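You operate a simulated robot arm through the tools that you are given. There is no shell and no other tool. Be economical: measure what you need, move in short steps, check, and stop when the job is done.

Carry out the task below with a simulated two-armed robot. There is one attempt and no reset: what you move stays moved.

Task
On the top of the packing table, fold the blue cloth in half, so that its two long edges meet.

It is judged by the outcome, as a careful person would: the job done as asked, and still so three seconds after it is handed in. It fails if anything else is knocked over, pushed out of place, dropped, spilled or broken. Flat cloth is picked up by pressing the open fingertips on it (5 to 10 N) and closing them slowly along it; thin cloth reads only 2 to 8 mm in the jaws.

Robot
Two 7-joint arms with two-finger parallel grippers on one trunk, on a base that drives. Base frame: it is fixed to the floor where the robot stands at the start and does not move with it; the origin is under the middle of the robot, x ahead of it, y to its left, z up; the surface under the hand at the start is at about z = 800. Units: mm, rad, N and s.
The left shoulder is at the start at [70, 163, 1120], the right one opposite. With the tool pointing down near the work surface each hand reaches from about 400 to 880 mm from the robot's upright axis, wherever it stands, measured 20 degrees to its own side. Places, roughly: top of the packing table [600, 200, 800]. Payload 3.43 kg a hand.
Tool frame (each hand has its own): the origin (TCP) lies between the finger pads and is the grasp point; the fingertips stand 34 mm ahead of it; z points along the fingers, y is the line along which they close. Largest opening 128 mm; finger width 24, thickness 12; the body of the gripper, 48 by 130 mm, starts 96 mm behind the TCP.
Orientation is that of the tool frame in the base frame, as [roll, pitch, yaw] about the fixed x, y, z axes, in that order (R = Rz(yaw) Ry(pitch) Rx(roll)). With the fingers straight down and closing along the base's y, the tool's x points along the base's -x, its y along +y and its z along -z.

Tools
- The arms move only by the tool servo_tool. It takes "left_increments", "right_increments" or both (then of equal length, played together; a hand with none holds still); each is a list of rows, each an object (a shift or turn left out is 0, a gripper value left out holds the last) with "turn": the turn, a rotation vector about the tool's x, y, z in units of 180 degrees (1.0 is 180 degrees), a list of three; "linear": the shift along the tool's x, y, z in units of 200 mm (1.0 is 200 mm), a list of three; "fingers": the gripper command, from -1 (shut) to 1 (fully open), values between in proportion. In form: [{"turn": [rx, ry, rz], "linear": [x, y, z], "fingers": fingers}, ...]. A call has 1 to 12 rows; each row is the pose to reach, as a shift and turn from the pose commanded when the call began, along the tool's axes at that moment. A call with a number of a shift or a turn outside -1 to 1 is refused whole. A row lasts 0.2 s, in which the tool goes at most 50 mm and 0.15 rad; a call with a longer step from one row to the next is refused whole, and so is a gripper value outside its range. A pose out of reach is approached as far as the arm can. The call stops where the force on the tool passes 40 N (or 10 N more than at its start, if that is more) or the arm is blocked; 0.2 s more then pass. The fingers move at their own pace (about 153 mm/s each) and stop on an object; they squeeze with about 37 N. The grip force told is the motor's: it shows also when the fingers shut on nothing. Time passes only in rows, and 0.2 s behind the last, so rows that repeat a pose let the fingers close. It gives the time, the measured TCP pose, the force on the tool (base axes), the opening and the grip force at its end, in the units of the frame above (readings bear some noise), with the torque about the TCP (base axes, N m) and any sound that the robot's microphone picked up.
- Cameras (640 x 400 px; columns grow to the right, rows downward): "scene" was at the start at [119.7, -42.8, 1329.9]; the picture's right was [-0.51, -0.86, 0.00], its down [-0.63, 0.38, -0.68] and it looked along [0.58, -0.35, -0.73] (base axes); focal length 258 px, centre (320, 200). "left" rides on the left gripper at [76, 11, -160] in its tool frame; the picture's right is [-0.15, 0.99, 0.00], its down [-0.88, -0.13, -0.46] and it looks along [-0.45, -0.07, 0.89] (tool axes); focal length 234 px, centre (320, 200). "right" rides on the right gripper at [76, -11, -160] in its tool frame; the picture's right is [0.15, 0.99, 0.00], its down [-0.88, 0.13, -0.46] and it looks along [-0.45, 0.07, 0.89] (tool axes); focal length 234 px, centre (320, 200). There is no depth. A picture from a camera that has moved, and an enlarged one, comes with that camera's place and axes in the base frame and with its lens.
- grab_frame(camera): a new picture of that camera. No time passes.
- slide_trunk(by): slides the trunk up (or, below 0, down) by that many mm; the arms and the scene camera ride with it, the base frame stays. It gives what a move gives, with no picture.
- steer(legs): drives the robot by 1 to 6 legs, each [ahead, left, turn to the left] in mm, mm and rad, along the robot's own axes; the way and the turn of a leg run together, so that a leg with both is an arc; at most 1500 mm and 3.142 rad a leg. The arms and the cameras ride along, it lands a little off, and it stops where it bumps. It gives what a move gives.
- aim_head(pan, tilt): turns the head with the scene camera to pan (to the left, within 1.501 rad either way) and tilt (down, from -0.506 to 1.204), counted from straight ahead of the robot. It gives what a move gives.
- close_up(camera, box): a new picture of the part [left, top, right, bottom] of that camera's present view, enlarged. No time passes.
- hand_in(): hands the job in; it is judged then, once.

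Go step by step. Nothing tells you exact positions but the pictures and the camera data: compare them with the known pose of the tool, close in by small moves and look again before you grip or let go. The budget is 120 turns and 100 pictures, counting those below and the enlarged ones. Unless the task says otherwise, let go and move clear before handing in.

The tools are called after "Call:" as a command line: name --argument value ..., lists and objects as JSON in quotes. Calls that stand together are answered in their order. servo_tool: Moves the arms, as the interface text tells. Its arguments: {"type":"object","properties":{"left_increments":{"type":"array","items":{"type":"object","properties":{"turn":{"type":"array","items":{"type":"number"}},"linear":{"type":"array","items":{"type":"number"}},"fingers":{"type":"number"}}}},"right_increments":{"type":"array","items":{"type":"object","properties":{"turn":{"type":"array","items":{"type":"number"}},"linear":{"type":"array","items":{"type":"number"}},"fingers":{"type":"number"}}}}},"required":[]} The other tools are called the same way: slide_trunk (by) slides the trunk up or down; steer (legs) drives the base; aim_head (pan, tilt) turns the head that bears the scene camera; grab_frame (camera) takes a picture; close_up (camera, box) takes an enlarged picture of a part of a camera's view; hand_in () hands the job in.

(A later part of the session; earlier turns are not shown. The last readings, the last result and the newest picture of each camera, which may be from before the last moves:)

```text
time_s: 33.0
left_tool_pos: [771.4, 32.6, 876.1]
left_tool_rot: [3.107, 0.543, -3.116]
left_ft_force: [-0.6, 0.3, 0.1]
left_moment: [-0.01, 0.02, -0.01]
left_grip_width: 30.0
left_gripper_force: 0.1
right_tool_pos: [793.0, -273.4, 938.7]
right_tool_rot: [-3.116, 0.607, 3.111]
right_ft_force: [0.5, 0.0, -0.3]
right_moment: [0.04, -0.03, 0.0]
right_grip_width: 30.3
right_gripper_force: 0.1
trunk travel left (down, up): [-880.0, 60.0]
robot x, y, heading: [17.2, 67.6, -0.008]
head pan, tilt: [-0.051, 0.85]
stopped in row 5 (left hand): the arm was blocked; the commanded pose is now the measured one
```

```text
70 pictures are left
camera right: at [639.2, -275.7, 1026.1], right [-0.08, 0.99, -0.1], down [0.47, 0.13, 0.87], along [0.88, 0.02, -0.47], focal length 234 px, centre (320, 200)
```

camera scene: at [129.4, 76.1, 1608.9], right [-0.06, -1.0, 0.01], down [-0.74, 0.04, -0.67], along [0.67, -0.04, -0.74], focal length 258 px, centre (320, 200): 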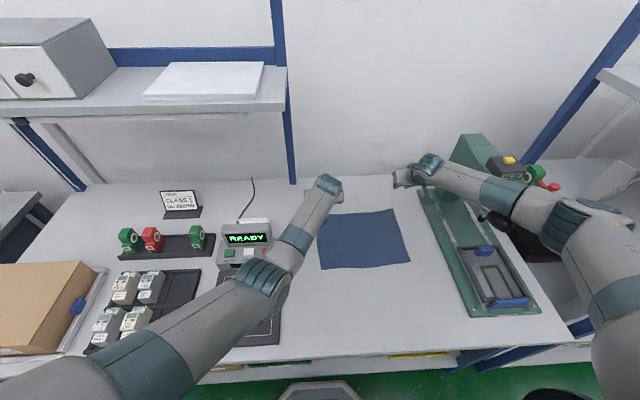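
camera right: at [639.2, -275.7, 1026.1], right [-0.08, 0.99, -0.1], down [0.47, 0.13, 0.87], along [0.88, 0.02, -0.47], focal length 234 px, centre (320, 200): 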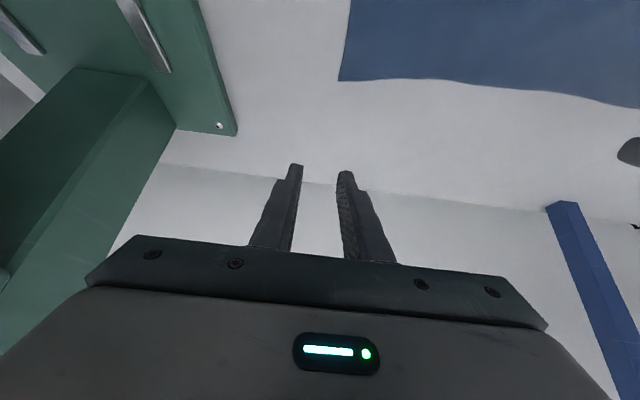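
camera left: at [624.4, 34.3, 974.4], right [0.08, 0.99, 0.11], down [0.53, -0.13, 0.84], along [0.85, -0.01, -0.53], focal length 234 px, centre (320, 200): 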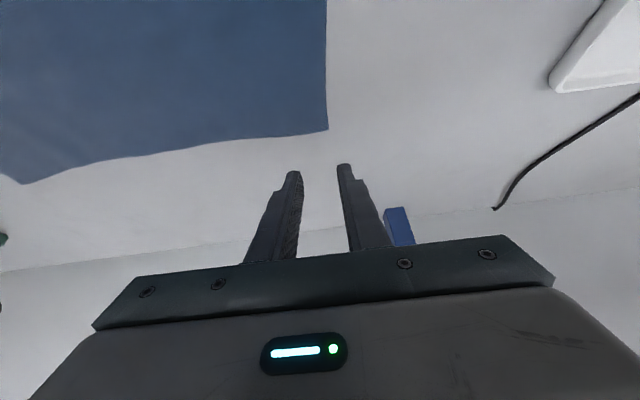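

Working back through the pictures, the press lever reaches further in than I thought: its bar runs from about (610, −311, 1097) to the handle at (481, −373, 1140), and the right wrist and forearm touch it. I'll lift and retract the hands, then reposition the base further left and turned clockwise, so the right forearm runs straight out and stays left of the lever.

Call:
servo_tool --left_increments '[{"linear": [-0.08, 0.0, -0.13]}, {"linear": [-0.155, 0.0, -0.257]}, {"linear": [0.0, 0.15, -0.35]}, {"linear": [0.15, 0.3, -0.45]}, {"linear": [0.3, 0.45, -0.55]}, {"linear": [0.3, 0.6, -0.55]}, {"linear": [0.3, 0.6, -0.55]}]' --right_increments '[{"linear": [-0.1, 0.03, -0.15]}, {"linear": [-0.17, 0.08, -0.246]}, {"linear": [-0.05, 0.2, -0.33]}, {"linear": [0.1, 0.38, -0.4]}, {"linear": [0.22, 0.55, -0.5]}, {"linear": [0.3, 0.75, -0.55]}, {"linear": [0.3, 0.75, -0.55]}]'

Call:
grab_frame --camera "scene"

```text
time_s: 34.8
left_tool_pos: [712.9, 166.3, 987.4]
left_tool_rot: [3.062, 0.628, -3.117]
left_ft_force: [0.1, 0.1, 1.2]
left_moment: [0.0, -0.03, 0.01]
left_grip_width: 30.2
left_gripper_force: 0.0
right_tool_pos: [689.2, -113.8, 970.9]
right_tool_rot: [-3.132, 0.578, 3.121]
right_ft_force: [0.7, -0.3, 0.0]
right_moment: [0.0, -0.05, 0.01]
right_grip_width: 30.2
right_gripper_force: 0.1
trunk travel left (down, up): [-880.0, 60.0]
robot x, y, heading: [19.4, 70.0, 0.003]
head pan, tilt: [-0.051, 0.85]
stopped in row 7 (left hand): the arm was blocked; the commanded pose is now the measured one
```

```text
69 pictures are left
camera scene: at [148.2, 62.6, 1607.9], right [-0.05, -1.0, 0.0], down [-0.75, 0.04, -0.66], along [0.66, -0.04, -0.75], focal length 258 px, centre (320, 200)
```

scene: 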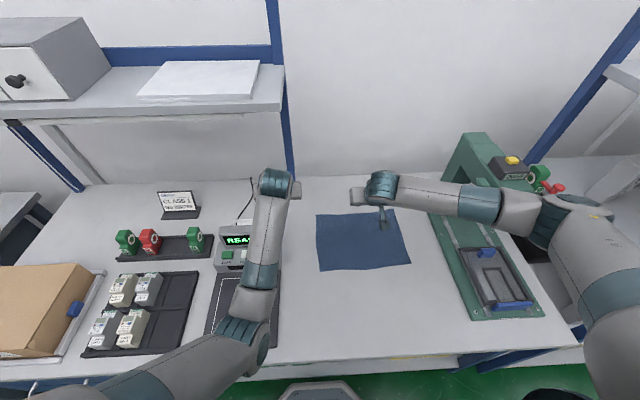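

Some of these blocks are joint limits from the awkward posture. I'll back off 20 mm, then arc the base left and clockwise.

Call:
steer --legs '[[-20, 0, 0], [0, 120, -0.3]]'

Call:
slide_trunk --by -80

Call:
aim_head --pan 0.1 --tilt 0.85

Call:
grab_frame --camera "scene"

```text
time_s: 36.6
left_tool_pos: [708.0, 67.9, 987.3]
left_tool_rot: [3.062, 0.626, 2.857]
left_ft_force: [-0.2, -1.0, 1.0]
left_moment: [0.03, 0.01, 0.03]
left_grip_width: 30.0
left_gripper_force: 0.0
right_tool_pos: [601.2, -191.7, 971.3]
right_tool_rot: [-3.129, 0.576, 2.811]
right_ft_force: [1.0, -0.3, -0.5]
right_moment: [0.0, 0.02, 0.03]
right_grip_width: 30.1
right_gripper_force: 0.0
trunk travel left (down, up): [-880.0, 60.0]
robot x, y, heading: [18.5, 185.8, -0.314]
head pan, tilt: [-0.051, 0.85]
```

```text
time_s: 37.8
left_tool_pos: [708.4, 70.3, 907.2]
left_tool_rot: [3.063, 0.627, 2.859]
left_ft_force: [0.5, 0.3, 0.0]
left_moment: [0.05, 0.0, -0.02]
left_grip_width: 30.2
left_gripper_force: 0.0
right_tool_pos: [601.6, -191.6, 890.3]
right_tool_rot: [-3.132, 0.579, 2.812]
right_ft_force: [-0.1, -0.4, -0.2]
right_moment: [-0.02, -0.01, 0.01]
right_grip_width: 30.1
right_gripper_force: 0.0
trunk travel left (down, up): [-800.0, 140.0]
robot x, y, heading: [17.3, 185.8, -0.309]
head pan, tilt: [-0.051, 0.85]
```

```text
time_s: 38.5
left_tool_pos: [708.5, 69.5, 907.8]
left_tool_rot: [3.062, 0.627, 2.859]
left_ft_force: [0.1, 0.5, -0.1]
left_moment: [-0.05, 0.02, -0.03]
left_grip_width: 30.1
left_gripper_force: 0.0
right_tool_pos: [601.5, -191.4, 890.4]
right_tool_rot: [-3.132, 0.577, 2.812]
right_ft_force: [0.1, -0.1, 0.3]
right_moment: [0.01, 0.0, 0.0]
right_grip_width: 30.0
right_gripper_force: 0.0
trunk travel left (down, up): [-800.0, 140.0]
robot x, y, heading: [20.4, 187.2, -0.312]
head pan, tilt: [0.099, 0.85]
```

```text
68 pictures are left
camera scene: at [142.7, 152.5, 1527.9], right [-0.21, -0.98, 0.0], down [-0.73, 0.16, -0.66], along [0.65, -0.14, -0.75], focal length 258 px, centre (320, 200)
```

scene: 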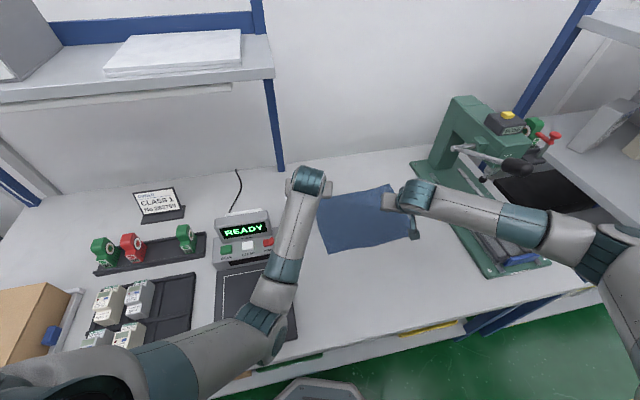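

Good posture: the right forearm now lies left of the lever. Keeping the current yaw, I'm moving both hands to just above the pinch points on the far edge.

Call:
servo_tool --left_increments '[{"linear": [-0.03, -0.035, 0.08]}, {"linear": [-0.06, -0.07, 0.16]}, {"linear": [-0.09, -0.105, 0.24]}, {"linear": [-0.125, -0.14, 0.32]}, {"linear": [-0.157, -0.175, 0.404]}, {"linear": [-0.157, -0.175, 0.404]}]' --right_increments '[{"linear": [-0.128, 0.015, 0.119]}, {"linear": [-0.256, 0.03, 0.238]}, {"linear": [-0.384, 0.045, 0.357]}, {"linear": [-0.512, 0.06, 0.476]}, {"linear": [-0.64, 0.073, 0.596]}, {"linear": [-0.64, 0.073, 0.596]}]'

Call:
grab_frame --camera "scene"

Call:
grab_frame --camera "left"

Call:
grab_frame --camera "right"

```text
time_s: 39.9
left_tool_pos: [772.3, 20.4, 859.0]
left_tool_rot: [3.063, 0.629, 2.859]
left_ft_force: [0.2, 0.5, 0.9]
left_moment: [-0.01, 0.0, -0.02]
left_grip_width: 30.1
left_gripper_force: 0.2
right_tool_pos: [771.4, -236.2, 860.5]
right_tool_rot: [-3.132, 0.577, 2.812]
right_ft_force: [0.2, -0.2, 0.2]
right_moment: [0.03, -0.01, 0.03]
right_grip_width: 30.4
right_gripper_force: 0.1
trunk travel left (down, up): [-800.0, 140.0]
robot x, y, heading: [19.0, 184.4, -0.315]
head pan, tilt: [0.099, 0.85]
```

```text
67 pictures are left
camera scene: at [141.5, 152.0, 1528.1], right [-0.21, -0.98, 0.0], down [-0.73, 0.16, -0.66], along [0.65, -0.14, -0.75], focal length 258 px, centre (320, 200)
```

scene: 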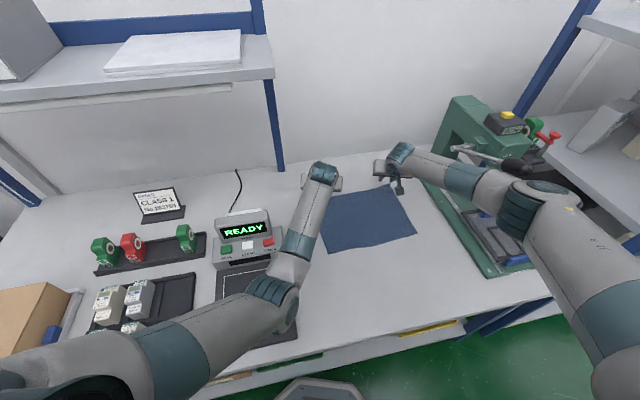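

```text
66 pictures are left
camera left: at [622.1, 61.3, 944.7], right [0.35, 0.93, 0.15], down [0.39, -0.29, 0.88], along [0.85, -0.24, -0.46], focal length 234 px, centre (320, 200)
```

left: 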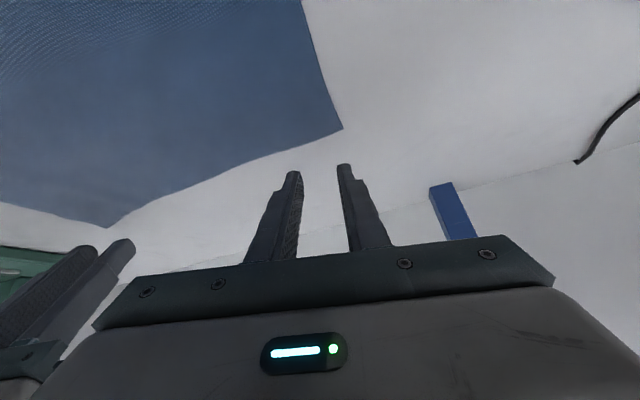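

```text
65 pictures are left
camera right: at [626.2, -196.1, 952.8], right [0.21, 0.97, -0.09], down [0.51, -0.03, 0.86], along [0.84, -0.22, -0.5], focal length 234 px, centre (320, 200)
```

right: 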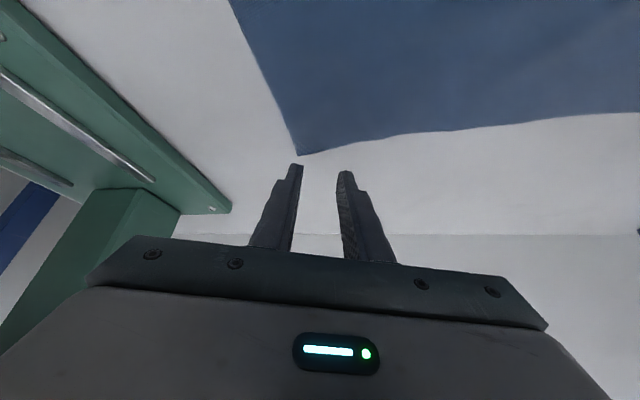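

Both hands reached their marks freely. From the wrist cameras, the cloth edge is at x≈775 near the left hand and about 788 near the right. I'll fine-adjust, level the left roll, and come down to just above the cloth.

Call:
servo_tool --left_increments '[{"linear": [0.058, -0.024, 0.016], "turn": [0.012, 0, 0]}, {"linear": [0.116, -0.048, 0.033], "turn": [0.025, 0, 0]}, {"linear": [0.116, -0.048, 0.033], "turn": [0.025, 0, 0]}]' --right_increments '[{"linear": [0.035, 0.005, 0.037]}, {"linear": [0.07, 0.01, 0.074]}, {"linear": [0.07, 0.01, 0.074]}]'

Call:
grab_frame --camera "left"

Call:
grab_frame --camera "right"

```text
time_s: 40.6
left_tool_pos: [767.1, 21.9, 846.2]
left_tool_rot: [3.127, 0.643, 2.858]
left_ft_force: [0.0, 0.3, -0.2]
left_moment: [-0.02, -0.03, 0.0]
left_grip_width: 30.1
left_gripper_force: 0.0
right_tool_pos: [767.7, -233.0, 842.3]
right_tool_rot: [-3.131, 0.576, 2.813]
right_ft_force: [-0.2, -0.9, -0.7]
right_moment: [0.02, 0.0, -0.07]
right_grip_width: 30.0
right_gripper_force: 0.1
trunk travel left (down, up): [-800.0, 140.0]
robot x, y, heading: [16.6, 184.5, -0.311]
head pan, tilt: [0.099, 0.85]
```

```text
64 pictures are left
camera left: at [618.9, 73.6, 930.4], right [0.38, 0.92, 0.1], down [0.38, -0.25, 0.89], along [0.84, -0.3, -0.44], focal length 234 px, centre (320, 200)
```

left: 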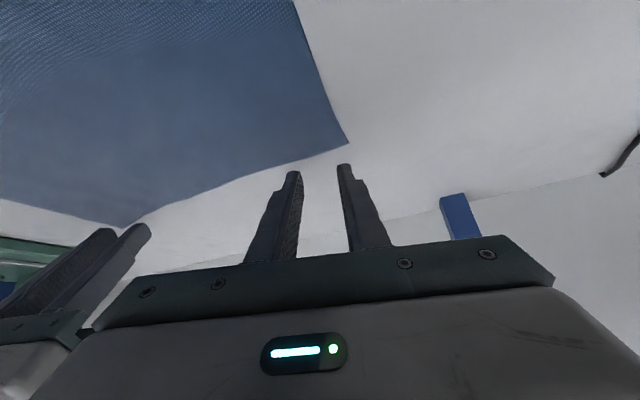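

```text
63 pictures are left
camera right: at [622.6, -192.4, 932.9], right [0.21, 0.97, -0.09], down [0.51, -0.03, 0.86], along [0.84, -0.23, -0.5], focal length 234 px, centre (320, 200)
```

right: 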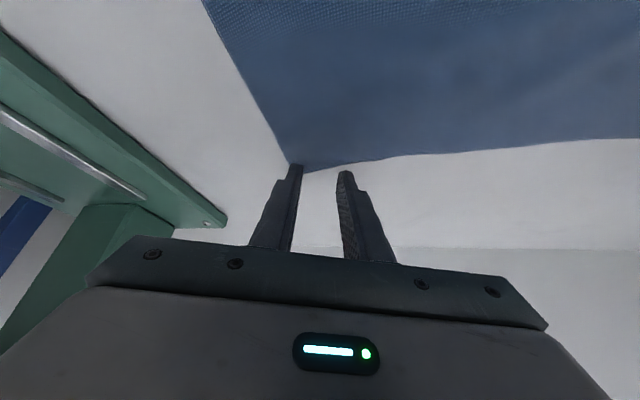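

The left hand hasn't quite reached its commanded spot. I'll hold still for a moment to see whether it settles.

Call:
servo_tool --left_increments '[{"linear": [0, 0, 0]}, {"linear": [0, 0, 0]}]' --right_increments '[{"linear": [0.025, 0, -0.02]}, {"linear": [0.05, 0, -0.02]}]'

```text
time_s: 41.2
left_tool_pos: [765.3, 24.2, 845.3]
left_tool_rot: [3.124, 0.641, 2.855]
left_ft_force: [1.0, 0.9, 0.0]
left_moment: [0.03, -0.01, -0.01]
left_grip_width: 30.1
left_gripper_force: 0.1
right_tool_pos: [756.7, -227.3, 839.0]
right_tool_rot: [-3.132, 0.577, 2.814]
right_ft_force: [0.3, 0.5, -0.4]
right_moment: [0.02, 0.01, -0.03]
right_grip_width: 30.2
right_gripper_force: 0.0
trunk travel left (down, up): [-800.0, 140.0]
robot x, y, heading: [15.8, 190.0, -0.318]
head pan, tilt: [0.099, 0.85]
```

The left arm is about 10 mm short because of a wrist limit. I'll try a bit more forward pitch on it with the remaining offset.

Call:
servo_tool --left_increments '[{"linear": [0.0, 0, 0], "turn": [0, -0.02, 0]}, {"linear": [0.0, 0, 0], "turn": [0, -0.04, 0]}, {"linear": [0, 0, 0], "turn": [0, -0.04, 0]}]'

```text
time_s: 42.2
left_tool_pos: [778.0, 31.1, 855.8]
left_tool_rot: [3.107, 0.781, 2.851]
left_ft_force: [-0.1, 0.2, 0.0]
left_moment: [-0.04, -0.01, -0.02]
left_grip_width: 29.9
left_gripper_force: 0.2
right_tool_pos: [756.6, -227.4, 839.4]
right_tool_rot: [-3.13, 0.577, 2.813]
right_ft_force: [0.1, 0.0, -0.6]
right_moment: [0.02, 0.02, 0.02]
right_grip_width: 29.8
right_gripper_force: 0.1
trunk travel left (down, up): [-800.0, 140.0]
robot x, y, heading: [18.5, 190.0, -0.315]
head pan, tilt: [0.099, 0.85]
stopped in row 3 (left hand): the arm was blocked; the commanded pose is now the measured one
```

More pitch made it worse, so the limit wants less. I'm going back to a pitch of about 0.5 and placing the left hand over its spot.

Call:
servo_tool --left_increments '[{"linear": [0.03, -0.03, -0.02], "turn": [0, 0.03, 0]}, {"linear": [0.06, -0.07, -0.02], "turn": [0, 0.06, 0]}, {"linear": [0.09, -0.111, -0.02], "turn": [0, 0.09, 0]}, {"linear": [0.09, -0.111, -0.02], "turn": [0, 0.09, 0]}]'

Call:
grab_frame --camera "scene"

```text
time_s: 43.2
left_tool_pos: [762.8, 26.1, 841.3]
left_tool_rot: [3.101, 0.501, 2.865]
left_ft_force: [0.0, 0.1, 1.1]
left_moment: [-0.02, 0.0, -0.02]
left_grip_width: 30.0
left_gripper_force: 0.1
right_tool_pos: [756.3, -226.8, 839.4]
right_tool_rot: [-3.132, 0.579, 2.815]
right_ft_force: [-0.7, -0.1, 0.9]
right_moment: [0.01, 0.0, 0.01]
right_grip_width: 30.2
right_gripper_force: 0.0
trunk travel left (down, up): [-800.0, 140.0]
robot x, y, heading: [19.0, 184.5, -0.309]
head pan, tilt: [0.099, 0.85]
```

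```text
62 pictures are left
camera scene: at [142.7, 152.8, 1527.9], right [-0.21, -0.98, 0.0], down [-0.73, 0.16, -0.66], along [0.65, -0.14, -0.75], focal length 258 px, centre (320, 200)
```

scene: 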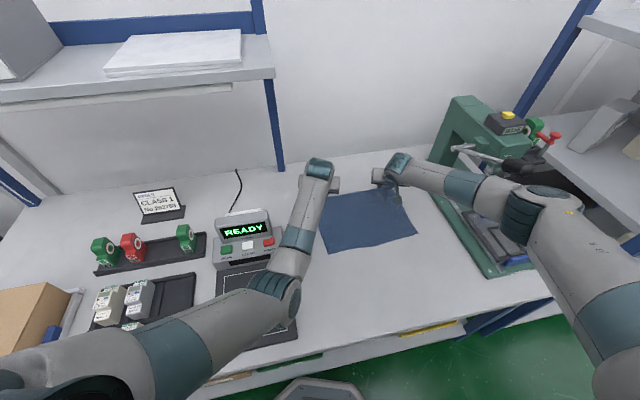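

The left hand stays about 12 mm too far left, so I'll raise slightly with the trunk and drive the base 40 mm to its right to relieve the left arm.

Call:
slide_trunk --by 25

Call:
steer --legs '[[15, -45, 0]]'

```text
time_s: 44.0
left_tool_pos: [763.2, 24.8, 867.4]
left_tool_rot: [3.101, 0.501, 2.866]
left_ft_force: [-0.2, -0.1, 0.3]
left_moment: [0.03, 0.01, -0.02]
left_grip_width: 29.9
left_gripper_force: 0.1
right_tool_pos: [757.1, -227.2, 862.4]
right_tool_rot: [-3.131, 0.576, 2.813]
right_ft_force: [0.4, -0.1, -0.7]
right_moment: [0.02, 0.03, 0.0]
right_grip_width: 30.1
right_gripper_force: 0.2
trunk travel left (down, up): [-825.0, 115.0]
robot x, y, heading: [20.1, 187.2, -0.306]
head pan, tilt: [0.099, 0.85]
```

```text
time_s: 45.0
left_tool_pos: [766.9, -13.4, 869.3]
left_tool_rot: [3.099, 0.506, 2.867]
left_ft_force: [-0.8, -0.2, -0.2]
left_moment: [0.0, -0.03, 0.0]
left_grip_width: 30.0
left_gripper_force: 0.0
right_tool_pos: [758.1, -252.0, 861.5]
right_tool_rot: [-3.137, 0.575, 2.828]
right_ft_force: [0.1, -0.2, -1.5]
right_moment: [0.02, -0.01, 0.02]
right_grip_width: 30.1
right_gripper_force: 0.1
trunk travel left (down, up): [-825.0, 115.0]
robot x, y, heading: [19.0, 142.8, -0.309]
head pan, tilt: [0.099, 0.85]
stopped in leg 1: the robot was blocked; the commanded pose is now the measured one
```

The drive stopped because the right arm touched something again, probably the lever. I'll immediately move the hands left to their spots to relieve it.

Call:
servo_tool --left_increments '[{"linear": [0.037, 0.06, -0.01], "turn": [0.006, 0, 0]}, {"linear": [0.075, 0.119, -0.019], "turn": [0.013, 0, 0]}, {"linear": [0.075, 0.119, -0.019], "turn": [0.013, 0, 0]}]' --right_increments '[{"linear": [0.015, 0.064, -0.004]}, {"linear": [0.03, 0.127, -0.008]}, {"linear": [0.03, 0.127, -0.008]}]'

Call:
grab_frame --camera "scene"

Call:
grab_frame --camera "left"

Call:
grab_frame --camera "right"

```text
time_s: 45.8
left_tool_pos: [756.5, 9.0, 866.5]
left_tool_rot: [3.14, 0.505, 2.867]
left_ft_force: [-0.1, -0.2, -0.2]
left_moment: [0.03, 0.03, -0.01]
left_grip_width: 30.0
left_gripper_force: 0.0
right_tool_pos: [759.8, -229.2, 860.6]
right_tool_rot: [-3.138, 0.572, 2.828]
right_ft_force: [-1.1, 0.2, -0.5]
right_moment: [-0.01, -0.01, -0.02]
right_grip_width: 30.1
right_gripper_force: 0.1
trunk travel left (down, up): [-825.0, 115.0]
robot x, y, heading: [17.7, 143.0, -0.309]
head pan, tilt: [0.099, 0.85]
```

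```text
61 pictures are left
camera scene: at [143.2, 108.4, 1552.9], right [-0.21, -0.98, 0.0], down [-0.74, 0.16, -0.66], along [0.65, -0.14, -0.75], focal length 258 px, centre (320, 200)
```

scene: 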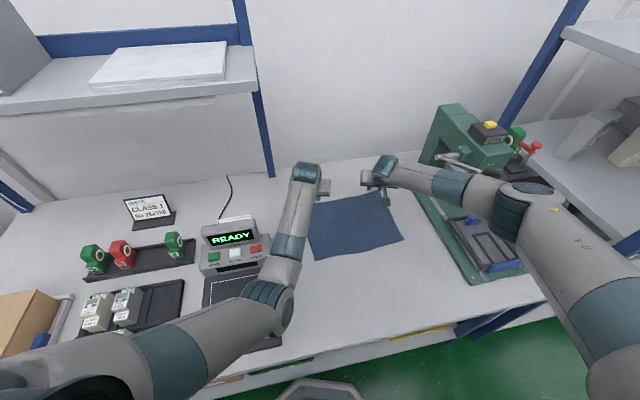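

```text
60 pictures are left
camera left: at [622.3, 58.8, 969.9], right [0.39, 0.92, 0.07], down [0.49, -0.28, 0.82], along [0.78, -0.29, -0.56], focal length 234 px, centre (320, 200)
```

left: 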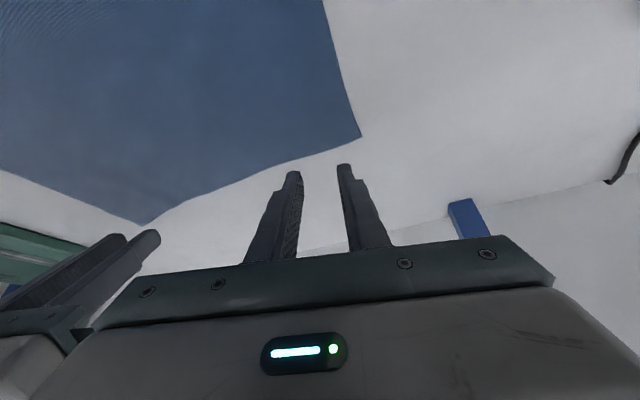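

```text
59 pictures are left
camera right: at [614.5, -194.0, 952.1], right [0.19, 0.98, -0.08], down [0.51, -0.03, 0.86], along [0.84, -0.21, -0.5], focal length 234 px, centre (320, 200)
```

right: 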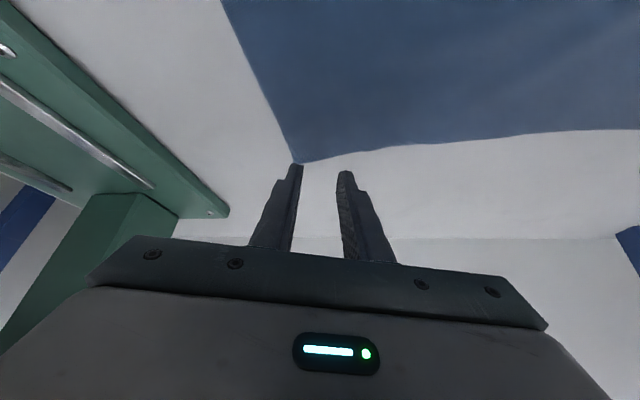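

Both hands now follow commands, with the contact points about 13–16 mm inside the far edge. I'm lowering to just above contact.

Call:
servo_tool --left_increments '[{"linear": [0.034, 0, 0.061]}, {"linear": [0.068, 0, 0.1225]}, {"linear": [0.068, 0, 0.1225]}]' --right_increments '[{"linear": [0.033, 0, 0.05]}, {"linear": [0.065, 0, 0.101]}, {"linear": [0.065, 0, 0.101]}]'

Call:
close_up --camera "scene" --box '[270, 140, 450, 260]'

```text
time_s: 46.6
left_tool_pos: [757.4, 11.7, 838.7]
left_tool_rot: [-3.141, 0.505, 2.866]
left_ft_force: [-0.1, -0.5, 0.8]
left_moment: [0.01, -0.03, -0.01]
left_grip_width: 30.3
left_gripper_force: 0.0
right_tool_pos: [760.1, -227.6, 835.2]
right_tool_rot: [-3.139, 0.574, 2.83]
right_ft_force: [0.3, 0.0, 2.3]
right_moment: [0.05, -0.04, 0.03]
right_grip_width: 30.2
right_gripper_force: 0.1
trunk travel left (down, up): [-825.0, 115.0]
robot x, y, heading: [16.6, 143.3, -0.31]
head pan, tilt: [0.099, 0.85]
```

```text
3.33 times, centred on (360, 200) of scene
camera zoom: at [142.9, 109.8, 1553.0], right [-0.21, -0.98, 0.0], down [-0.73, 0.16, -0.66], along [0.65, -0.14, -0.75], focal length 860 px, centre (187, 200)
```

zoom: 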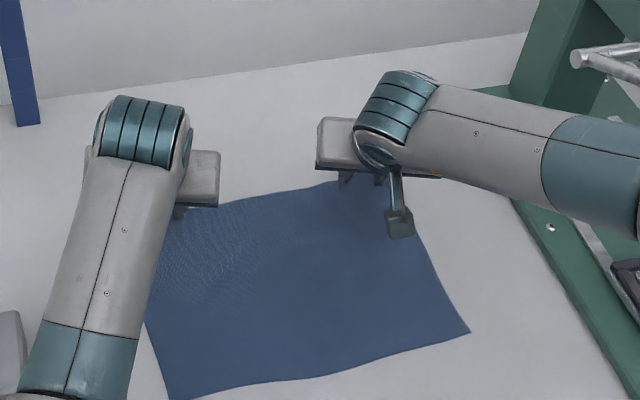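

The right hand just touches (2.3 N) and the left is about 3 mm above. I'm pressing on gently to reach 5–10 N.

Call:
servo_tool --left_increments '[{"linear": [0.006, 0, 0.011]}, {"linear": [0.012, 0, 0.022]}, {"linear": [0.012, 0, 0.022]}]' --right_increments '[{"linear": [0.003, 0, 0.004]}, {"linear": [0.006, 0, 0.009]}, {"linear": [0.006, 0, 0.009]}]'

```text
time_s: 47.4
left_tool_pos: [756.4, 11.1, 836.1]
left_tool_rot: [-3.141, 0.509, 2.866]
left_ft_force: [2.9, -1.4, 10.6]
left_moment: [0.03, -0.14, -0.02]
left_grip_width: 30.1
left_gripper_force: 0.1
right_tool_pos: [759.8, -228.7, 836.6]
right_tool_rot: [-3.142, 0.578, 2.827]
right_ft_force: [2.2, 0.2, 10.9]
right_moment: [0.12, -0.23, 0.01]
right_grip_width: 30.2
right_gripper_force: 0.3
trunk travel left (down, up): [-825.0, 115.0]
robot x, y, heading: [14.8, 142.4, -0.303]
head pan, tilt: [0.099, 0.85]
```

Both press at about 10.7 N. I'm easing off a touch and closing slowly along the cloth.

Call:
servo_tool --left_increments '[{"linear": [-0.0015, 0, -0.002], "fingers": -0.57}, {"linear": [-0.0015, 0, -0.002], "fingers": -0.61}, {"linear": [-0.0015, 0, -0.002], "fingers": -0.65}, {"linear": [-0.0015, 0, -0.002], "fingers": -0.69}, {"linear": [-0.0015, 0, -0.002], "fingers": -0.73}, {"linear": [-0.0015, 0, -0.002], "fingers": -0.77}, {"linear": [-0.0015, 0, -0.002], "fingers": -0.82}, {"linear": [-0.0015, 0, -0.002], "fingers": -0.87}, {"linear": [-0.0015, 0, -0.002], "fingers": -0.92}, {"linear": [-0.0015, 0, -0.002], "fingers": -1.0}, {"linear": [-0.0015, 0, -0.002], "fingers": -1.0}]' --right_increments '[{"linear": [-0.0015, 0, -0.002], "fingers": -0.57}, {"linear": [-0.0015, 0, -0.002], "fingers": -0.61}, {"linear": [-0.0015, 0, -0.002], "fingers": -0.65}, {"linear": [-0.0015, 0, -0.002], "fingers": -0.69}, {"linear": [-0.0015, 0, -0.002], "fingers": -0.73}, {"linear": [-0.0015, 0, -0.002], "fingers": -0.77}, {"linear": [-0.0015, 0, -0.002], "fingers": -0.82}, {"linear": [-0.0015, 0, -0.002], "fingers": -0.87}, {"linear": [-0.0015, 0, -0.002], "fingers": -0.92}, {"linear": [-0.0015, 0, -0.002], "fingers": -1.0}, {"linear": [-0.0015, 0, -0.002], "fingers": -1.0}]'

Call:
grab_frame --camera "left"

Call:
grab_frame --camera "right"

```text
time_s: 49.8
left_tool_pos: [755.2, 10.7, 836.9]
left_tool_rot: [3.141, 0.508, 2.865]
left_ft_force: [-0.1, -3.6, 19.4]
left_moment: [-0.14, -0.13, -0.03]
left_grip_width: 1.7
left_gripper_force: 36.7
right_tool_pos: [757.8, -228.8, 836.4]
right_tool_rot: [-3.139, 0.576, 2.828]
right_ft_force: [0.6, 1.8, 6.8]
right_moment: [0.06, -0.1, 0.04]
right_grip_width: 1.5
right_gripper_force: 36.5
trunk travel left (down, up): [-825.0, 115.0]
robot x, y, heading: [15.9, 143.5, -0.311]
head pan, tilt: [0.099, 0.85]
```

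```text
57 pictures are left
camera left: at [620.2, 60.3, 939.7], right [0.39, 0.92, 0.07], down [0.49, -0.27, 0.83], along [0.78, -0.29, -0.56], focal length 234 px, centre (320, 200)
```

left: 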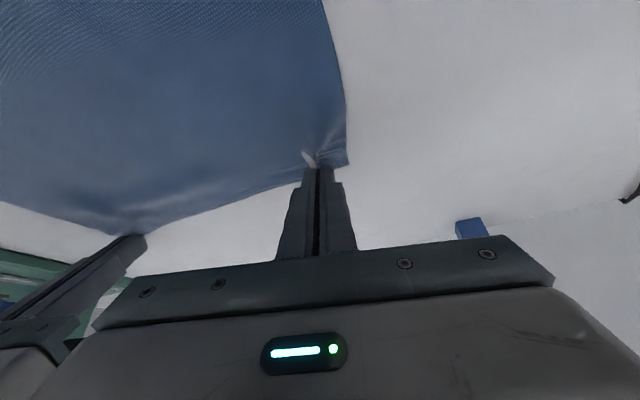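

```text
56 pictures are left
camera right: at [612.0, -192.6, 928.4], right [0.19, 0.98, -0.08], down [0.51, -0.03, 0.86], along [0.84, -0.21, -0.5], focal length 234 px, centre (320, 200)
```

right: 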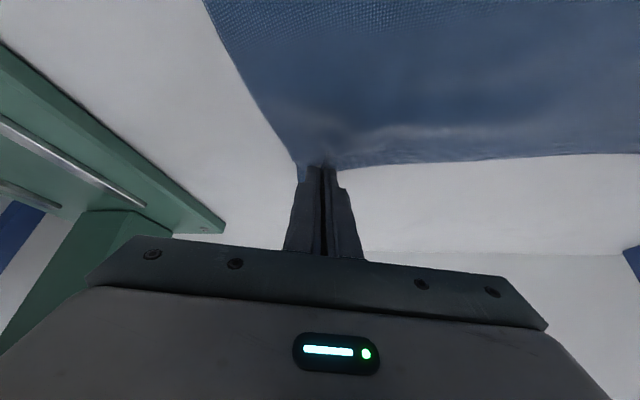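

Both jaws are shut at about 1.6 mm with cloth puckered at the tips. I'm lifting a little to test the hold.

Call:
servo_tool --left_increments '[{"linear": [-0.024, 0, -0.044]}, {"linear": [-0.049, 0, -0.088]}, {"linear": [-0.073, 0, -0.131]}, {"linear": [-0.073, 0, -0.131]}]' --right_increments '[{"linear": [-0.027, 0, -0.042]}, {"linear": [-0.054, 0, -0.084]}, {"linear": [-0.081, 0, -0.126]}, {"linear": [-0.081, 0, -0.126]}]'

Call:
close_up --camera "scene" --box '[270, 140, 450, 260]'

Call:
grab_frame --camera "left"

Call:
grab_frame --camera "right"

```text
time_s: 50.8
left_tool_pos: [755.6, 11.2, 863.7]
left_tool_rot: [-3.141, 0.503, 2.866]
left_ft_force: [0.6, -2.4, -0.4]
left_moment: [-0.16, 0.01, -0.04]
left_grip_width: 1.7
left_gripper_force: 36.0
right_tool_pos: [760.0, -229.4, 863.7]
right_tool_rot: [-3.138, 0.574, 2.828]
right_ft_force: [-0.8, 3.2, -0.5]
right_moment: [0.13, 0.0, -0.02]
right_grip_width: 1.5
right_gripper_force: 36.2
trunk travel left (down, up): [-825.0, 115.0]
robot x, y, heading: [14.7, 143.8, -0.307]
head pan, tilt: [0.099, 0.85]
```

```text
3.33 times, centred on (360, 200) of scene
camera zoom: at [143.6, 109.6, 1552.8], right [-0.21, -0.98, 0.0], down [-0.74, 0.16, -0.66], along [0.65, -0.14, -0.75], focal length 860 px, centre (187, 200)
```

zoom: 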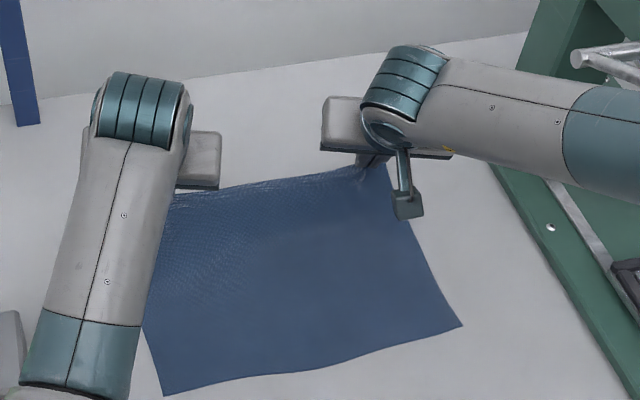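

```text
54 pictures are left
camera left: at [622.0, 60.2, 968.3], right [0.39, 0.92, 0.07], down [0.5, -0.28, 0.82], along [0.78, -0.29, -0.56], focal length 234 px, centre (320, 200)
```

left: 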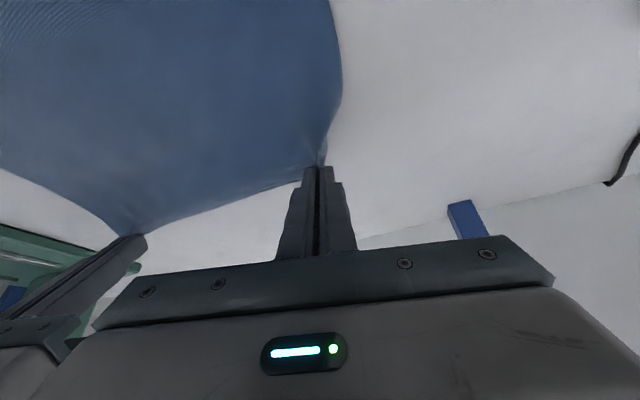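

```text
53 pictures are left
camera right: at [614.6, -193.7, 956.0], right [0.19, 0.98, -0.08], down [0.51, -0.03, 0.86], along [0.84, -0.21, -0.5], focal length 234 px, centre (320, 200)
```

right: 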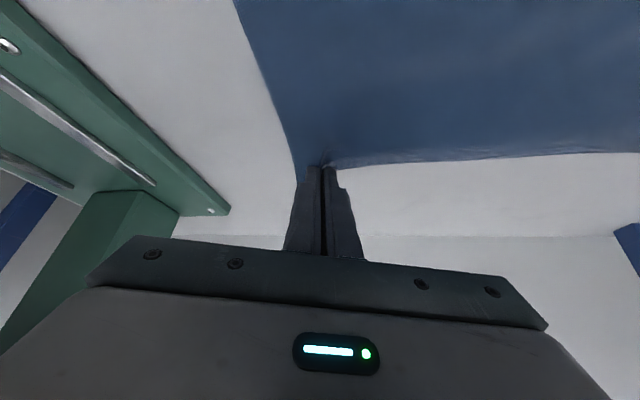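

Both corners are held and the edge is taut between the hands. I'm swinging them up and back along an arc to halfway over the fold line at x≈660–674.

Call:
servo_tool --left_increments '[{"linear": [-0.004, -0.015, -0.118]}, {"linear": [0.007, -0.033, -0.227]}, {"linear": [0.034, -0.053, -0.327]}, {"linear": [0.09, -0.079, -0.415]}, {"linear": [0.157, -0.106, -0.492]}, {"linear": [0.249, -0.137, -0.554]}, {"linear": [0.249, -0.137, -0.554]}]' --right_increments '[{"linear": [0.0, -0.017, -0.096]}, {"linear": [-0.002, -0.034, -0.195]}, {"linear": [0.016, -0.055, -0.29]}, {"linear": [0.058, -0.083, -0.383]}, {"linear": [0.118, -0.112, -0.457]}, {"linear": [0.196, -0.145, -0.52]}, {"linear": [0.196, -0.145, -0.52]}]'

Call:
grab_frame --camera "scene"

```text
time_s: 52.0
left_tool_pos: [736.5, 32.2, 986.6]
left_tool_rot: [3.091, 0.604, 2.865]
left_ft_force: [-0.9, 0.6, -0.2]
left_moment: [-0.02, -0.01, 0.0]
left_grip_width: 1.6
left_gripper_force: 36.4
right_tool_pos: [692.6, -223.3, 930.3]
right_tool_rot: [3.131, 0.578, 2.834]
right_ft_force: [-0.5, -0.5, -0.1]
right_moment: [0.02, 0.02, 0.0]
right_grip_width: 0.0
right_gripper_force: 33.4
trunk travel left (down, up): [-825.0, 115.0]
robot x, y, heading: [17.7, 144.3, -0.306]
head pan, tilt: [0.099, 0.85]
stopped in row 6 (right hand): the force on the tool passed its limit at 43 N (the readings are from after the stop); the commanded pose is now the measured one
```

```text
52 pictures are left
camera scene: at [142.4, 109.4, 1553.0], right [-0.21, -0.98, 0.0], down [-0.73, 0.16, -0.66], along [0.65, -0.14, -0.75], focal length 258 px, centre (320, 200)
```

scene: 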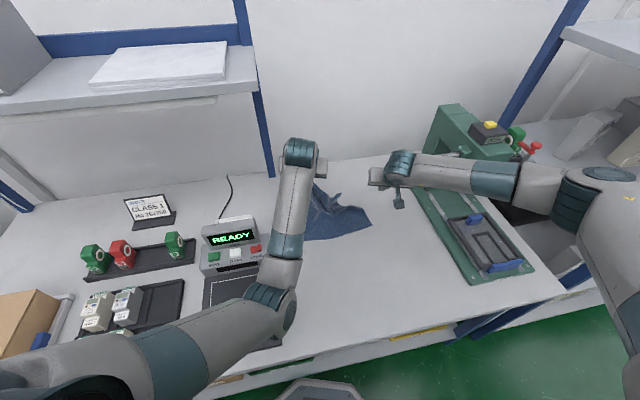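

The left arm drifted up at a joint limit, the edge was over-tensioned, and the right pinch slipped off; the left still holds. The trunk is too high for the retracted posture, so I'll raise and open the right hand, then lower the trunk, which also lays the left corner back down.

Call:
servo_tool --right_increments '[{"linear": [-0.08, 0.04, -0.13], "fingers": -0.53}, {"linear": [-0.16, 0.08, -0.26]}, {"linear": [-0.244, 0.12, -0.4]}, {"linear": [-0.244, 0.12, -0.4]}]'

Call:
slide_trunk --by -130

Call:
grab_frame --camera "scene"

```text
time_s: 53.0
left_tool_pos: [733.1, 32.9, 986.3]
left_tool_rot: [3.09, 0.602, 2.865]
left_ft_force: [-0.3, 0.5, -0.2]
left_moment: [0.0, 0.01, -0.03]
left_grip_width: 1.6
left_gripper_force: 36.2
right_tool_pos: [697.7, -201.3, 1026.2]
right_tool_rot: [3.129, 0.578, 2.834]
right_ft_force: [0.4, 0.0, -0.1]
right_moment: [0.02, -0.01, 0.04]
right_grip_width: 30.1
right_gripper_force: 0.1
trunk travel left (down, up): [-825.0, 115.0]
robot x, y, heading: [17.4, 143.6, -0.307]
head pan, tilt: [0.099, 0.85]
```

```text
time_s: 54.6
left_tool_pos: [728.5, 39.2, 864.1]
left_tool_rot: [3.088, 0.612, 2.868]
left_ft_force: [-0.4, -0.1, 0.4]
left_moment: [-0.01, 0.0, 0.0]
left_grip_width: 1.6
left_gripper_force: 36.5
right_tool_pos: [690.4, -194.8, 903.5]
right_tool_rot: [3.131, 0.585, 2.836]
right_ft_force: [0.0, -0.1, -0.6]
right_moment: [0.0, -0.01, 0.01]
right_grip_width: 30.0
right_gripper_force: 0.1
trunk travel left (down, up): [-695.0, 245.0]
robot x, y, heading: [21.9, 141.6, -0.308]
head pan, tilt: [0.099, 0.85]
```

```text
51 pictures are left
camera scene: at [130.9, 115.7, 1425.8], right [-0.2, -0.98, 0.0], down [-0.73, 0.15, -0.67], along [0.65, -0.14, -0.74], focal length 258 px, centre (320, 200)
```

scene: 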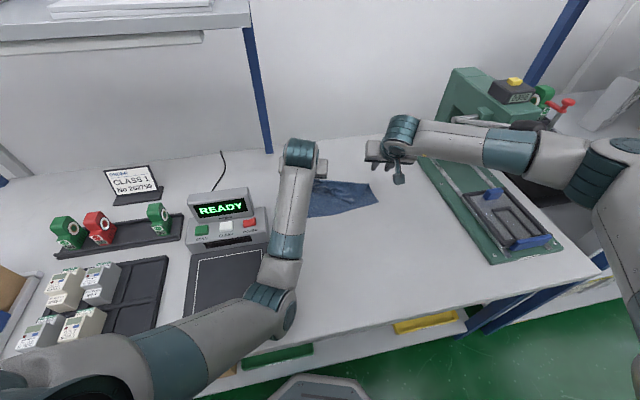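

The base tilted again: the left elbow hangs low and is resting on the scale platter. I'm raising the trunk immediately to unload it, then looking.

Call:
slide_trunk --by 80

Call:
grab_frame --camera "scene"

Call:
grab_frame --camera "left"

Call:
grab_frame --camera "right"

```text
time_s: 55.7
left_tool_pos: [734.5, 32.7, 935.6]
left_tool_rot: [3.088, 0.601, 2.864]
left_ft_force: [0.2, -0.6, 0.3]
left_moment: [0.03, -0.02, -0.04]
left_grip_width: 1.4
left_gripper_force: 36.8
right_tool_pos: [698.6, -200.5, 975.3]
right_tool_rot: [3.13, 0.578, 2.833]
right_ft_force: [-1.1, 0.1, 0.8]
right_moment: [-0.03, 0.03, 0.04]
right_grip_width: 30.4
right_gripper_force: 0.1
trunk travel left (down, up): [-775.0, 165.0]
robot x, y, heading: [16.9, 138.4, -0.308]
head pan, tilt: [0.099, 0.85]
```

```text
50 pictures are left
camera scene: at [143.9, 109.0, 1502.8], right [-0.21, -0.98, 0.0], down [-0.74, 0.16, -0.66], along [0.65, -0.14, -0.75], focal length 258 px, centre (320, 200)
```

scene: 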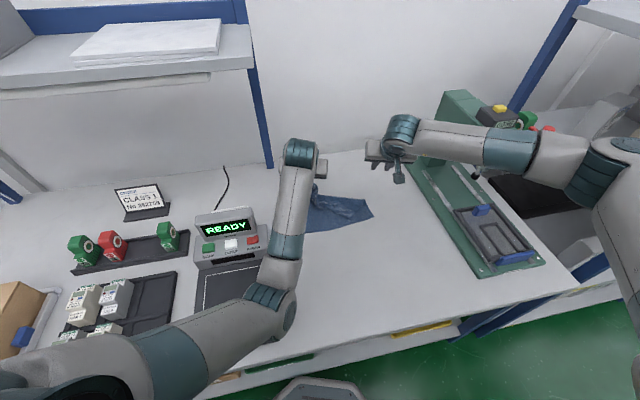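

```text
49 pictures are left
camera left: at [588.7, 77.0, 1024.9], right [0.36, 0.93, 0.13], down [0.41, -0.28, 0.87], along [0.84, -0.26, -0.48], focal length 234 px, centre (320, 200)
```

left: 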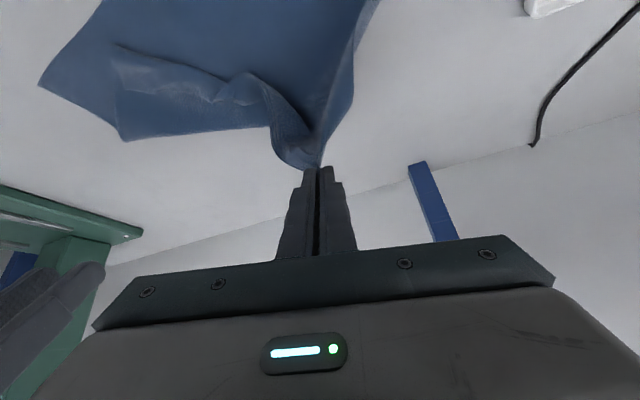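

```text
48 pictures are left
camera right: at [550.6, -167.8, 1067.3], right [0.18, 0.98, -0.07], down [0.5, -0.03, 0.86], along [0.85, -0.19, -0.5], focal length 234 px, centre (320, 200)
```

right: 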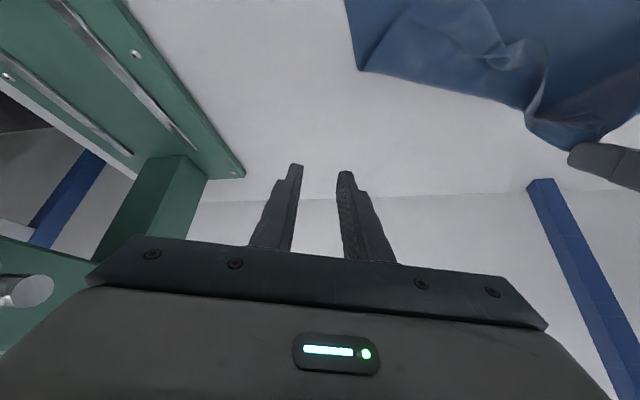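

The cloth has been dragged left and is rumpled, with its right end around y≈−180. I'll lay the left corner down at the far side, release it, and clear the left arm to get a full view.

Call:
servo_tool --left_increments '[{"linear": [0.035, -0.02, 0.1]}, {"linear": [0.07, -0.035, 0.2]}, {"linear": [0.105, -0.05, 0.3]}, {"linear": [0.14, -0.07, 0.4]}, {"linear": [0.14, -0.07, 0.4]}, {"linear": [0.14, -0.07, 0.4], "fingers": -0.6}, {"linear": [0.14, -0.07, 0.4], "fingers": -0.3}, {"linear": [0.14, -0.07, 0.4], "fingers": -0.3}]'

```text
time_s: 57.5
left_tool_pos: [760.6, 20.5, 858.6]
left_tool_rot: [3.081, 0.612, 2.864]
left_ft_force: [0.5, 0.1, -0.2]
left_moment: [-0.03, 0.03, -0.03]
left_grip_width: 44.6
left_gripper_force: 0.2
right_tool_pos: [697.1, -199.6, 976.3]
right_tool_rot: [3.13, 0.579, 2.832]
right_ft_force: [0.3, 0.3, 0.6]
right_moment: [-0.03, 0.02, 0.0]
right_grip_width: 29.9
right_gripper_force: 0.0
trunk travel left (down, up): [-775.0, 165.0]
robot x, y, heading: [17.0, 138.3, -0.308]
head pan, tilt: [0.099, 0.85]
```

Call:
servo_tool --left_increments '[{"linear": [-0.086, 0, -0.122]}, {"linear": [-0.172, 0, -0.245]}, {"linear": [-0.17, 0.18, -0.33]}, {"linear": [-0.16, 0.36, -0.41]}, {"linear": [-0.15, 0.54, -0.49]}, {"linear": [-0.15, 0.72, -0.57]}, {"linear": [-0.15, 0.72, -0.57]}]'

Call:
aim_head --pan 0.15 --tilt 0.85

Call:
grab_frame --camera "scene"

```text
time_s: 59.1
left_tool_pos: [752.5, 154.5, 970.7]
left_tool_rot: [3.092, 0.601, 2.866]
left_ft_force: [-0.3, -0.2, 0.0]
left_moment: [-0.01, 0.03, -0.02]
left_grip_width: 44.8
left_gripper_force: 0.1
right_tool_pos: [697.9, -199.9, 976.2]
right_tool_rot: [3.129, 0.577, 2.834]
right_ft_force: [-0.2, -0.2, 0.5]
right_moment: [0.01, 0.03, 0.04]
right_grip_width: 30.0
right_gripper_force: 0.1
trunk travel left (down, up): [-775.0, 165.0]
robot x, y, heading: [20.2, 141.2, -0.311]
head pan, tilt: [0.099, 0.85]
```

```text
time_s: 59.8
left_tool_pos: [751.8, 154.3, 970.6]
left_tool_rot: [3.094, 0.601, 2.865]
left_ft_force: [0.3, 0.7, 1.5]
left_moment: [0.01, 0.0, -0.02]
left_grip_width: 44.7
left_gripper_force: 0.0
right_tool_pos: [697.3, -200.8, 975.6]
right_tool_rot: [3.131, 0.579, 2.832]
right_ft_force: [0.7, -0.5, 0.4]
right_moment: [0.0, -0.01, -0.03]
right_grip_width: 30.1
right_gripper_force: 0.0
trunk travel left (down, up): [-775.0, 165.0]
robot x, y, heading: [18.2, 143.8, -0.308]
head pan, tilt: [0.15, 0.85]
```

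```text
47 pictures are left
camera scene: at [143.9, 113.1, 1502.9], right [-0.16, -0.99, 0.0], down [-0.74, 0.12, -0.66], along [0.65, -0.1, -0.75], focal length 258 px, centre (320, 200)
```

scene: 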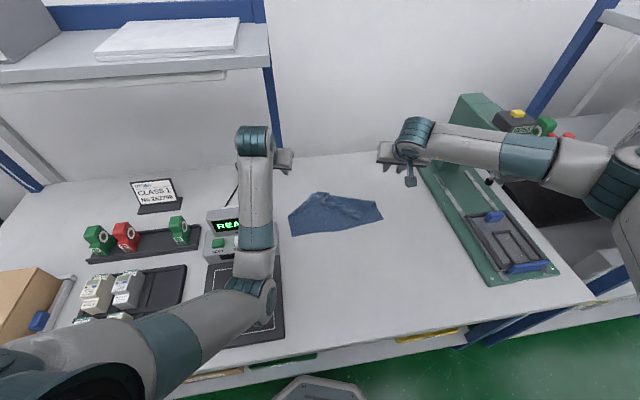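

Call:
close_up --camera "scene" --box '[270, 175, 400, 255]'

Call:
close_up --camera "scene" --box '[190, 180, 310, 360]'

```text
4.92 times, centred on (335, 215) of scene
camera zoom: at [143.9, 113.1, 1502.9], right [-0.16, -0.99, 0.0], down [-0.74, 0.12, -0.66], along [0.65, -0.1, -0.75], focal length 1270 px, centre (246, 126)
```

zoom: 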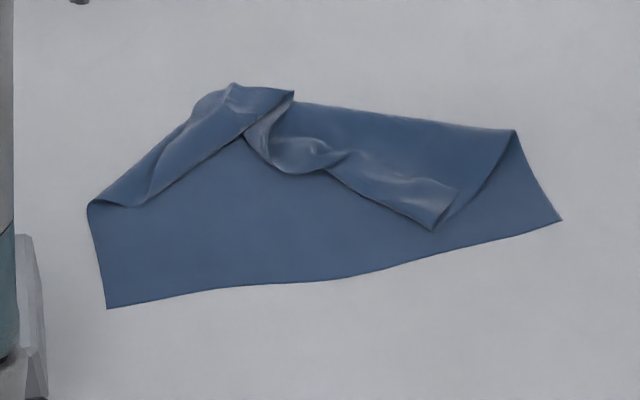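

```text
2.22 times, centred on (250, 270) of scene
camera zoom: at [143.9, 113.1, 1502.9], right [-0.16, -0.99, 0.0], down [-0.74, 0.12, -0.66], along [0.65, -0.1, -0.75], focal length 573 px, centre (476, 44)
```

zoom: 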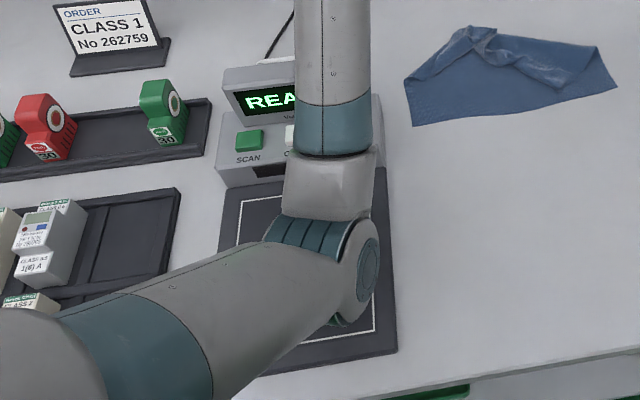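

Now I can see it: the cloth has shifted but kept its shape. Its near edge is straight from D≈(611, 134) to C≈(631, −182), and the far half is already flopped over, with the far-left corner A near (779, −20) and the far-right corner B near (640, −95) on top. I'll finish one corner at a time (A to D with the left hand, B to C with the right), after raising the trunk and turning a bit more for a better left-arm posture.

Call:
servo_tool --right_increments '[{"linear": [0.11, 0.085, -0.07]}, {"linear": [0.22, 0.17, -0.14]}, {"linear": [0.33, 0.255, -0.21]}, {"linear": [0.44, 0.34, -0.28]}, {"linear": [0.54, 0.424, -0.352]}, {"linear": [0.54, 0.424, -0.352]}]'

Call:
slide_trunk --by 150

Call:
steer --legs '[[-10, 0, 0], [0, 0, -0.2]]'

Call:
aim_head --pan 0.35 --tilt 0.95

Call:
grab_frame --camera "scene"

```text
time_s: 61.2
left_tool_pos: [752.7, 154.8, 969.6]
left_tool_rot: [3.095, 0.601, 2.867]
left_ft_force: [0.2, 0.3, -0.1]
left_moment: [0.01, 0.03, 0.04]
left_grip_width: 44.7
left_gripper_force: 0.1
right_tool_pos: [598.4, -83.9, 977.6]
right_tool_rot: [3.128, 0.578, 2.832]
right_ft_force: [0.7, -0.1, 0.4]
right_moment: [-0.03, 0.03, -0.01]
right_grip_width: 30.1
right_gripper_force: 0.2
trunk travel left (down, up): [-775.0, 165.0]
robot x, y, heading: [17.2, 143.6, -0.311]
head pan, tilt: [0.15, 0.85]
```

```text
time_s: 62.9
left_tool_pos: [751.2, 155.2, 1121.0]
left_tool_rot: [3.093, 0.599, 2.865]
left_ft_force: [-0.8, -0.2, 0.7]
left_moment: [0.02, 0.03, -0.01]
left_grip_width: 44.7
left_gripper_force: 0.1
right_tool_pos: [598.5, -84.9, 1126.6]
right_tool_rot: [3.127, 0.578, 2.833]
right_ft_force: [0.1, 0.3, 0.0]
right_moment: [-0.03, 0.01, -0.02]
right_grip_width: 30.2
right_gripper_force: 0.1
trunk travel left (down, up): [-925.0, 15.0]
robot x, y, heading: [17.5, 144.0, -0.309]
head pan, tilt: [0.15, 0.85]
```

```text
time_s: 64.4
left_tool_pos: [730.7, 11.5, 1118.6]
left_tool_rot: [3.097, 0.601, 2.666]
left_ft_force: [0.4, -0.2, 0.0]
left_moment: [0.0, 0.03, -0.02]
left_grip_width: 44.9
left_gripper_force: 0.1
right_tool_pos: [533.9, -191.6, 1127.9]
right_tool_rot: [3.131, 0.576, 2.633]
right_ft_force: [-0.7, 0.1, -0.2]
right_moment: [0.03, -0.01, -0.02]
right_grip_width: 30.3
right_gripper_force: 0.1
trunk travel left (down, up): [-925.0, 15.0]
robot x, y, heading: [5.2, 145.2, -0.506]
head pan, tilt: [0.15, 0.85]
```

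```text
time_s: 65.2
left_tool_pos: [729.6, 12.2, 1119.7]
left_tool_rot: [3.096, 0.601, 2.664]
left_ft_force: [0.4, -0.4, 0.5]
left_moment: [0.03, 0.0, -0.02]
left_grip_width: 44.6
left_gripper_force: 0.1
right_tool_pos: [533.3, -191.5, 1127.2]
right_tool_rot: [3.127, 0.576, 2.633]
right_ft_force: [1.0, 0.6, 0.2]
right_moment: [0.04, -0.03, -0.03]
right_grip_width: 30.0
right_gripper_force: 0.0
trunk travel left (down, up): [-925.0, 15.0]
robot x, y, heading: [12.1, 142.9, -0.506]
head pan, tilt: [0.351, 0.949]
```

```text
44 pictures are left
camera scene: at [124.5, 107.7, 1645.5], right [-0.16, -0.99, 0.0], down [-0.8, 0.13, -0.58], along [0.58, -0.09, -0.81], focal length 258 px, centre (320, 200)
```

scene: 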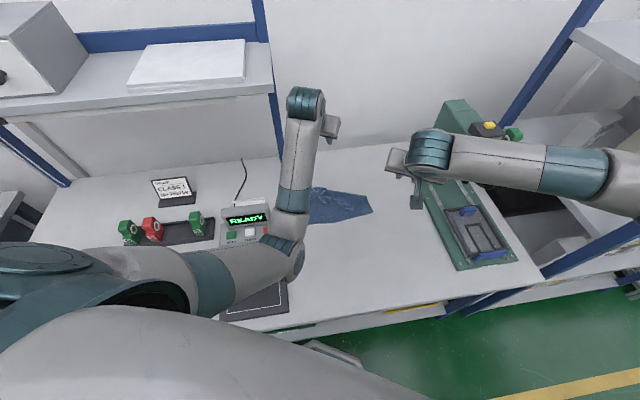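

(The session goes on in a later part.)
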